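You operate a simulated robot arm through the tools that you are given. There is no shell and no other tool. Be economical: measure what you need, move in short steps, check, and stop when the job is done.

Carry out the task below with a simulated robot arm. There is one attempt and no reset: what you move stays moved.

TASK
Turn the orange knob to OK.
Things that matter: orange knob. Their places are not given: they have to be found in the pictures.

It is judged by the outcome, as a careful person would: the job done as asked, and still so three seconds after it is handed in. It fails if anything else is knocked over, pushed out of place, dropped, spilled or broken.

THE ROBOT
A 7-joint arm with a two-finger parallel gripper, fixed in place. Base frame: the origin is at the foot of the arm, x ahead of it, y to its left, z up. Lengths are in cm, angles in rad, forces in N, time in s.
Its first joint turns from -1.152 to 1.152 rad. Payload 2.5 kg.
Tool frame: the origin (TCP) lies between the finger pads and is the grasp point; the fingertips stand 2.3 cm ahead of it; z points along the fingers, y is the line along which they close. The gripper opens to 9.4 cm. The fingers are 3.8 cm wide and 1 cm thick; the gripper's body (5.4 by 9.6 cm) begins 3.9 cm behind the TCP.
Orientation is that of the tool frame in the base frame, as a unit quaternion [x, y, z, w]. With the fingers straight down and closing along the base's y, the tool's x points along the base's -x, its y along +y and its z along -z.

THE INTERFACE
- The arm moves only by the tool apply_moves. Its argument "deltas" is a list that holds one entry, the list of rows, each a list of 7 numbers: the opening, from 0 (shut) to 1 (fully open), then the shift along the base's x, y, z in units of 40 mm (1.0 is 40 mm), then the turn, a rotation vector about the base's x, y, z in units of 8 degrees (1.0 is 8 degrees). In form: [[[fingers, dx, dy, dz, wx, wy, wz], ...]]. A call has 1 to 12 rows; each row shifts and turns the commanded pose from where the row before left it. A call with a number of a shift or a turn outside -1 to 1 is refused whole. A row lasts 0.2 s, in which the tool goes at most 5 cm and 0.15 rad; a call with a longer step from one row to the next is refused whole, and so is a gripper value outside its range. A pose out of reach is approached as far as the arm can. The call stops where the force on the tool passes 40 N (or 10 N more than at its start, if that is more) or the arm is blocked; 0.2 s more then pass. The fingers move at their own pace (about 10.8 cm/s each) and stop on an object; they squeeze with about 36 N. The grip force told is the motor's: it shows also when the fingers shut on nothing. Time passes only in rows, and 0.2 s behind the last, so rows that do not move let the fingers close. It gives the time, the measured TCP pose, the force on the tool (base axes), the opening and the grip force at its end, in the units of the frame above (readings bear some noise).
- Cameras (640 x 400 px; columns grow to the right, rows downward): "scene" is fixed at [12.05, -39.82, 54.91]; the picture's right is [0.83, -0.55, 0.00], its down [-0.27, -0.41, -0.87] and it looks along [0.48, 0.72, -0.49] (base axes); focal length 369 px, centre (320, 200). "wrist" rides on the gripper at [-3.9, 0, -4.4] in the tool frame; the picture's right is [0.00, -1.00, 0.00], its down [0.97, 0.00, -0.24] and it looks along [0.24, 0.00, 0.97] (tool axes); focal length 218 px, centre (320, 200).
- snapshot(camera): a new picture of that camera. No time passes.
- measure_at(camera, pixels): for up to 12 pixels [column, row] of the newest picture of that camera ("zoom" is the newest enlarged one), the place [x, y, z] in the base frame of the surface seen there, good to about 0.2 cm, but the place of the scene camera against the robot may be out by one fixed shift of up to 1.2 cm in any direction. No time passes.
- enlarge(camera, box): a new picture of the part [left, top, right, bottom] of that camera's present view, enlarged. No time passes.
- close_job(): hands the job in; it is judged then, once.

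Work in short steps. Measure before you move; look again where a grasp or a placing could have gone wrong, and mend it. You have 60 turns and 20 pictures in all, those below and enlarged ones among them. Open the gripper and draw the arm clear of the work before you hand the job in, unless the task says otherwise; then end with one line.

The tools are called after "Request:" as name(argument=value, ...) on one line, values as JSON. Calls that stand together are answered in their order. apply_moves: Moves the arm, as the interface text tells. Its arguments: {"type":"object","properties":{"deltas":{"type":"array"}},"required":["deltas"]} The other tools are called the same way: snapshot (camera) takes a picture; measure_at (camera, pixels) gives the place of the surface under pixels of a picture; enlarge (camera, box) takes an enlarged picture of a part of a camera's view; close_job () hands the job in.

At the start:

```text
time: 0.0
tool_pos: [34.24, 5.82, 34.95]
tool_rot: [0.0, 1.0, 0.0, 0.001]
contact_force: [0.2, 0.6, 0.3]
grip_width: 9.4
grasp_force: 0.0
```

scene: 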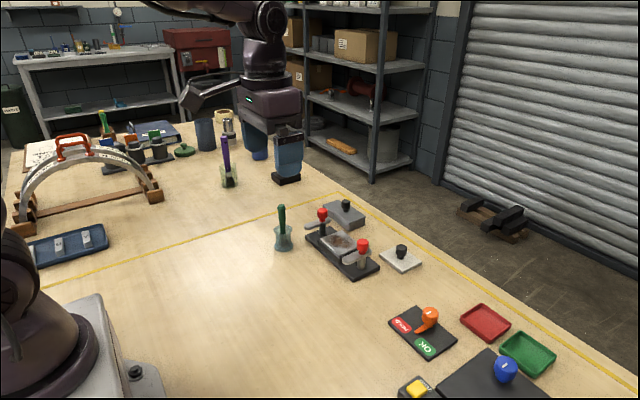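
wrist: 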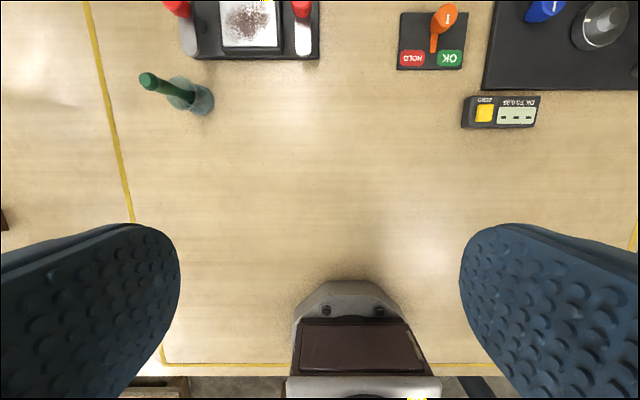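

The orange knob is near scene pixel (428,318) and wrist (442,20). I enlarge both views for detail.

Request:
enlarge(camera="scene", box=[370, 290, 480, 370])

Request:
enlarge(camera="wrist", box=[380, 0, 500, 75])

Request:
measure_at(camera="wrist", pixels=[[447, 12], [437, 30], [433, 48], [412, 58], [450, 58], [402, 15], [464, 68], [398, 68]])

```text
5.00 times, centred on (425, 330) of scene
```

zoom: 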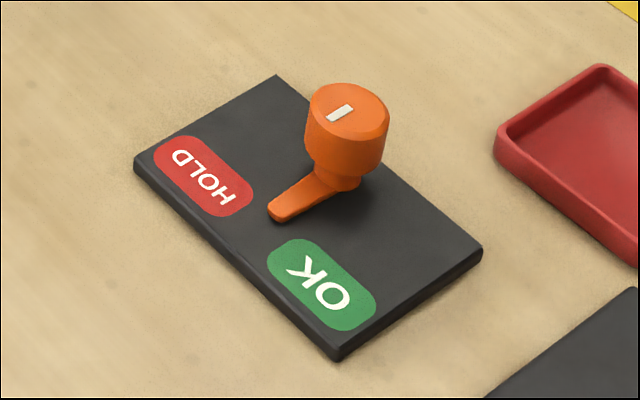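

```text
5.33 times, centred on (440, 38) of wrist
```

zoom: 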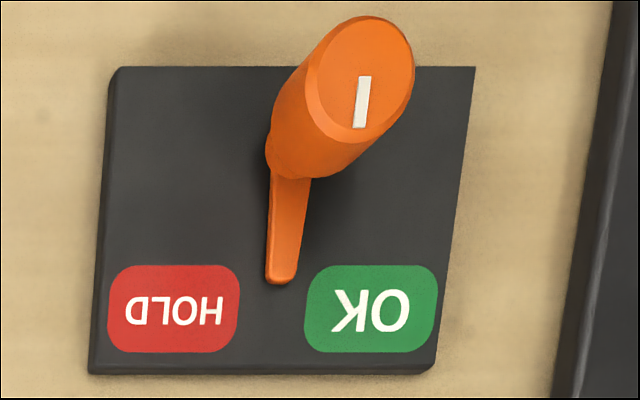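

```text
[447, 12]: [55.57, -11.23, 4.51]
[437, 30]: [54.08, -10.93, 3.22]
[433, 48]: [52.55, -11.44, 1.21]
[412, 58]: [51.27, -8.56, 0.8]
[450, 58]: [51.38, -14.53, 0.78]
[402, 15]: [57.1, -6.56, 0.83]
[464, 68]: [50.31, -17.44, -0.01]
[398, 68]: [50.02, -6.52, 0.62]
```

The wrist readings put the table near z=0 rather than the stated 3.6, so I cross-check with the scene camera.

Request:
measure_at(camera="scene", pixels=[[429, 312], [430, 325], [421, 330], [405, 325], [426, 347], [425, 306], [398, 322], [437, 361], [466, 340], [380, 340], [300, 320], [250, 200]])

Request:
measure_at(camera="wrist", pixels=[[320, 200], [320, 100], [250, 30], [360, 350], [50, 150], [380, 40]])

```text
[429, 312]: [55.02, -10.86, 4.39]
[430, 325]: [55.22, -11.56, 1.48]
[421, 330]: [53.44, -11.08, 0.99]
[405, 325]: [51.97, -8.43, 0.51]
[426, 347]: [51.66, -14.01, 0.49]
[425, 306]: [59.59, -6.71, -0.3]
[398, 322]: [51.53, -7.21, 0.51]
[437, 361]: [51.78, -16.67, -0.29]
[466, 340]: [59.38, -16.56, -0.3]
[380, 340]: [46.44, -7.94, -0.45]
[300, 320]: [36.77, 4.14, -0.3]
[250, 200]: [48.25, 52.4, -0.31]
```

```text
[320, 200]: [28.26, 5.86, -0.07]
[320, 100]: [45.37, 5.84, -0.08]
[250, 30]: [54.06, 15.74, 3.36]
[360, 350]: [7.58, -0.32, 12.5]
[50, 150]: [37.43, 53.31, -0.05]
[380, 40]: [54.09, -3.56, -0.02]
```

Both cameras agree: the table is at z≈0 and the knob cap's top is at about (55.4, -11.2, 4.5). The pointer faces -x and OK lies at about (51.5, -14.4). I move above the knob at a safe height and look.

Request:
apply_moves(deltas=[[[0.7, 0.66, -0.535, -0.5, 0, 0, 0], [0.7, 0.66, -0.535, -0.5, 0, 0, 0], [0.7, 0.66, -0.535, -0.5, 0, 0, 0], [0.7, 0.66, -0.535, -0.5, 0, 0, 0], [0.7, 0.66, -0.535, -0.5, 0, 0, 0], [0.7, 0.66, -0.535, -0.5, 0, 0, 0], [0.7, 0.66, -0.535, -0.5, 0, 0, 0], [0.7, 0.66, -0.535, -0.5, 0, 0, 0], [0.7, 0, 0, 0, 0, 0, 0]]])

Request:
snapshot(camera="wrist")

```text
time: 2.0
tool_pos: [55.2, -11.04, 18.96]
tool_rot: [0.0, 1.0, 0.0, 0.0]
contact_force: [0.5, -0.2, 0.3]
grip_width: 6.58
grasp_force: 0.2
```

```text
15 pictures are left
```

wrist: 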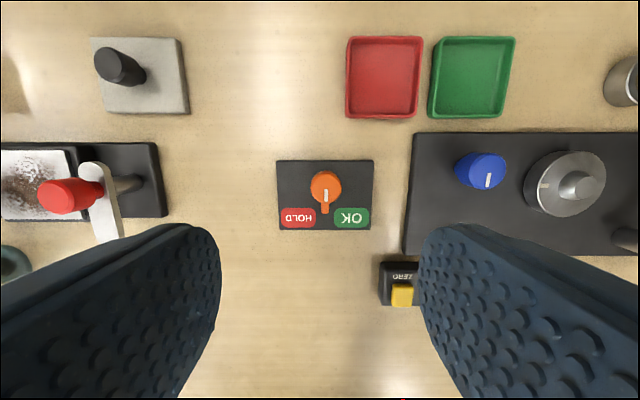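

The knob is at (326,187), with nothing close by. I enlarge and measure for an accurate axis.

Request:
enlarge(camera="wrist", box=[270, 155, 382, 235])

Request:
measure_at(camera="wrist", pixels=[[326, 180], [326, 187], [313, 185], [339, 185], [326, 174], [325, 211], [299, 217], [352, 217], [290, 180], [360, 180], [278, 160], [373, 229]])

```text
5.00 times, centred on (326, 195) of wrist
```

zoom: 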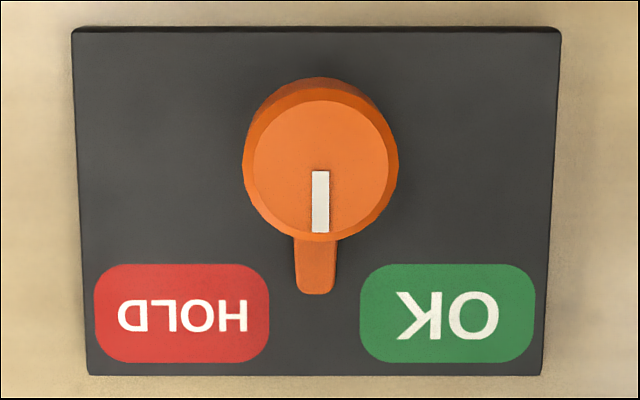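

```text
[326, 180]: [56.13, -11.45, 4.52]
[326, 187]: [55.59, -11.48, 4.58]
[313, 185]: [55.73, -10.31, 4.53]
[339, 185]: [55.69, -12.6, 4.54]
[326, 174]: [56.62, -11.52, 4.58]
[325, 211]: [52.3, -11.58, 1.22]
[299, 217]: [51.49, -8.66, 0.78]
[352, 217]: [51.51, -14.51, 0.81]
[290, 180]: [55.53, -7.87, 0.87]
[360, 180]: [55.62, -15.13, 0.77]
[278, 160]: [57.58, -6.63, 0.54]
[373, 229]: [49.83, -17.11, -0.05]
```

Cap axis is (55.45, -11.48), diameter ~2.7, top 4.55. OK is ~37° from the pointer (a +z turn). I descend to TCP z≈4.1 (fingertips ≈1.8, above the plate) with the fingers open.

Request:
apply_moves(deltas=[[[0.7, 0.06, -0.11, -0.9, 0, 0, 0], [0.7, 0, 0, -0.9, 0, 0, 0], [0.7, 0, 0, -0.9, 0, 0, 0], [0.7, 0, 0, -0.5, 0, 0, 0], [0.7, 0, 0, -0.3, 0, 0, 0], [0.7, 0, 0, -0.2, 0, 0, 0], [0.7, 0, 0, 0, 0, 0, 0]]])

```text
time: 3.6
tool_pos: [55.71, -11.58, 4.15]
tool_rot: [0.0, 1.0, 0.0, 0.001]
contact_force: [-0.4, 0.7, -0.5]
grip_width: 6.6
grasp_force: 0.1
```

Clear, no contact. I trim x by -0.2 and close on the cap.

Request:
apply_moves(deltas=[[[0.7, -0.06, 0.02, 0, 0, 0, 0], [0.25, 0, 0, 0, 0, 0, 0], [0.25, 0, 0, 0, 0, 0, 0], [0.0, 0, 0, 0, 0, 0, 0], [0.0, 0, 0, 0, 0, 0, 0]]])

Request:
snapshot(camera="wrist")

```text
time: 4.8
tool_pos: [55.27, -11.41, 4.16]
tool_rot: [0.001, 1.0, 0.001, 0.0]
contact_force: [0.6, 6.0, -1.2]
grip_width: 2.78
grasp_force: 45.1
```

```text
13 pictures are left
```

wrist: 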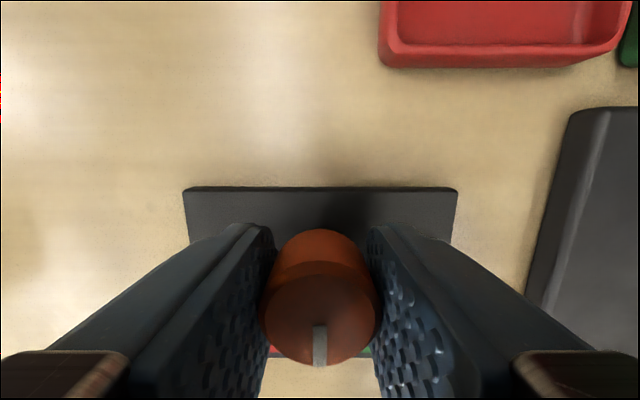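

The cap is gripped (2.78 cm). I turn +z by 16° and check.

Request:
apply_moves(deltas=[[[0, 0, 0, 0, 0, 0, 0.5], [0, 0, 0, 0, 0, 0, 0.5], [0, 0, 0, 0, 0, 0, 0.5], [0, 0, 0, 0, 0, 0, 0.5], [0, 0, 0, 0, 0, 0, 0]]])

Request:
enlarge(camera="scene", box=[370, 290, 480, 370])

```text
time: 6.0
tool_pos: [55.29, -11.5, 4.27]
tool_rot: [-0.14, 0.99, 0.001, 0.0]
contact_force: [-0.3, 11.7, -1.6]
grip_width: 2.79
grasp_force: 44.9
```

```text
5.00 times, centred on (425, 330) of scene
```

zoom: 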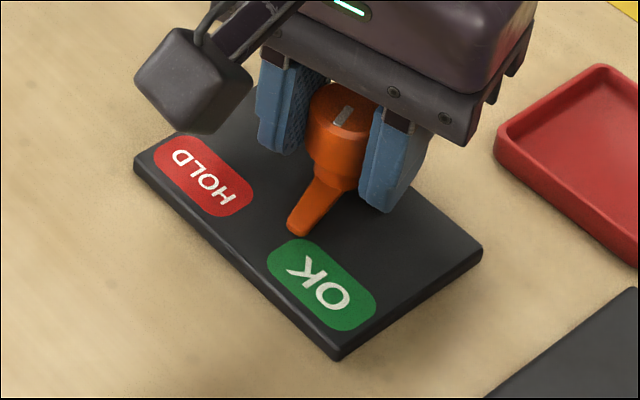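

The pointer has moved toward OK, following the gripper. I turn about 21° more, easing +y slightly to relieve the side force.

Request:
apply_moves(deltas=[[[0, 0, 0.03, 0, 0, 0, 0.5], [0, 0, 0, 0, 0, 0, 0.5], [0, 0, 0, 0, 0, 0, 0.5], [0, 0, 0, 0, 0, 0, 0.5], [0, 0, 0, 0, 0, 0, 0.6], [0, 0, 0, 0, 0, 0, 0]]])

Request:
enlarge(camera="scene", box=[370, 290, 480, 370])

```text
time: 7.4
tool_pos: [55.22, -11.57, 4.15]
tool_rot: [-0.316, 0.949, -0.002, 0.0]
contact_force: [17.1, -6.9, -16.0]
grip_width: 2.78
grasp_force: 45.5
```

```text
5.00 times, centred on (425, 330) of scene
```

zoom: 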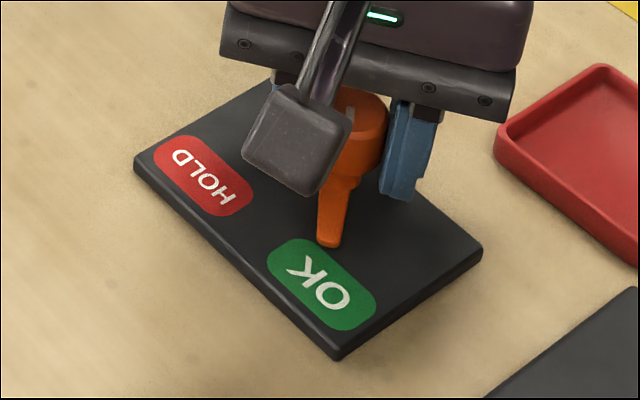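

The tool has turned 37° and the pointer faces OK. I release and rise to check that it stays.

Request:
apply_moves(deltas=[[[0.6, 0, 0, 0, 0, 0, 0], [0.6, 0, 0, 0, 0, 0, 0], [0.6, 0, 0, 0, 0, 0, 0], [0.6, 0, 0, 0.5, 0, 0, 0], [0.6, 0, 0, 0.8, 0, 0, 0], [0.6, 0, 0, 0.9, 0, 0, 0], [0.6, 0, 0, 0.9, 0, 0, 0], [0.6, 0, 0, 0.5, 0, 0, 0], [0.6, 0, 0, 0, 0, 0, 0]]])

Request:
snapshot(camera="wrist")

Request:
enlarge(camera="scene", box=[370, 290, 480, 370])

```text
time: 9.4
tool_pos: [55.32, -11.49, 18.73]
tool_rot: [-0.315, 0.949, 0.0, 0.001]
contact_force: [0.2, -0.1, -0.8]
grip_width: 5.63
grasp_force: 0.1
```

```text
10 pictures are left
```

wrist: 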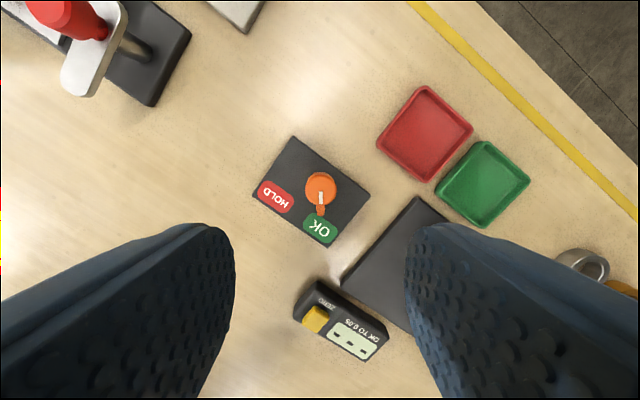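

```text
5.00 times, centred on (425, 330) of scene
```

zoom: 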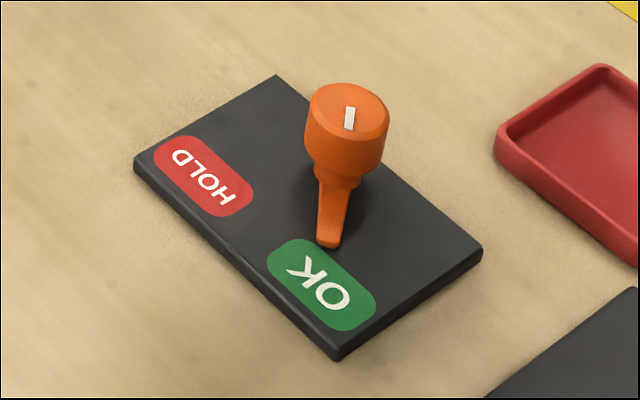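

It stayed. I measure the pointer against the OK centre precisely.

Request:
enlarge(camera="wrist", box=[250, 150, 380, 250])

Request:
measure_at(camera="wrist", pixels=[[320, 209], [320, 211], [320, 230], [320, 187], [276, 197]])

```text
4.00 times, centred on (315, 200) of wrist
```

zoom: 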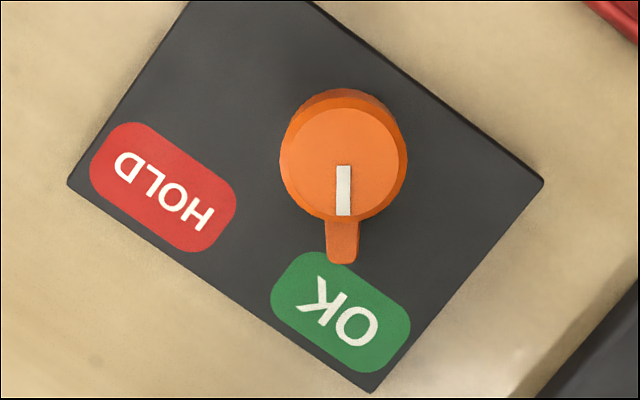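

```text
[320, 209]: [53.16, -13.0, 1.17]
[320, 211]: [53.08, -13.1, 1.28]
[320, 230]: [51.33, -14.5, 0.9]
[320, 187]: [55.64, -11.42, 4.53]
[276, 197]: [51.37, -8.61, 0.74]
```

The pointer (column 342 of the zoom) lines up with the OK centre (column 340). I draw the arm up and back.

Request:
apply_moves(deltas=[[[1, -0.5, 0.3, 0.7, 0, 0, -0.5], [1, -0.5, 0.3, 0.7, 0, 0, -0.5], [1, -0.5, 0.3, 0.7, 0, 0, -0.5], [1, -0.5, 0.3, 0.7, 0, 0, -0.5], [1, -0.5, 0.3, 0.7, 0, 0, -0.5], [1, 0, 0, 0, 0, 0, 0]]])

Request:
snapshot(camera="scene")

```text
time: 10.8
tool_pos: [45.47, -5.51, 32.57]
tool_rot: [-0.145, 0.989, 0.0, 0.0]
contact_force: [0.0, -0.8, 0.6]
grip_width: 9.41
grasp_force: 0.0
```

```text
7 pictures are left
```

scene: 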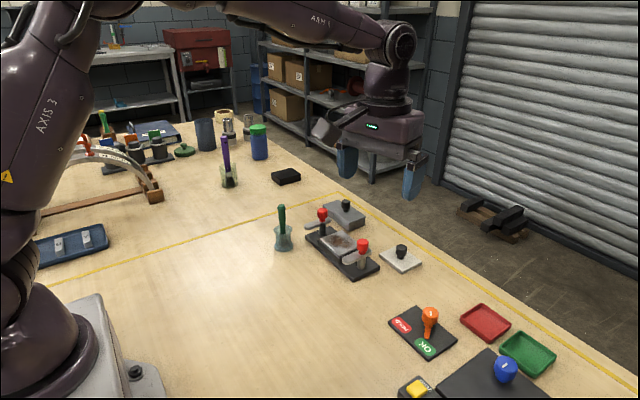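

The knob still points at OK (428,330), nothing else has moved, and the arm is clear. I hand the job in.

Request:
close_job()

```text
The job is handed in.
```

The orange knob is turned to OK and stayed there after release; the gripper is open, the arm is clear, and nothing else moved.
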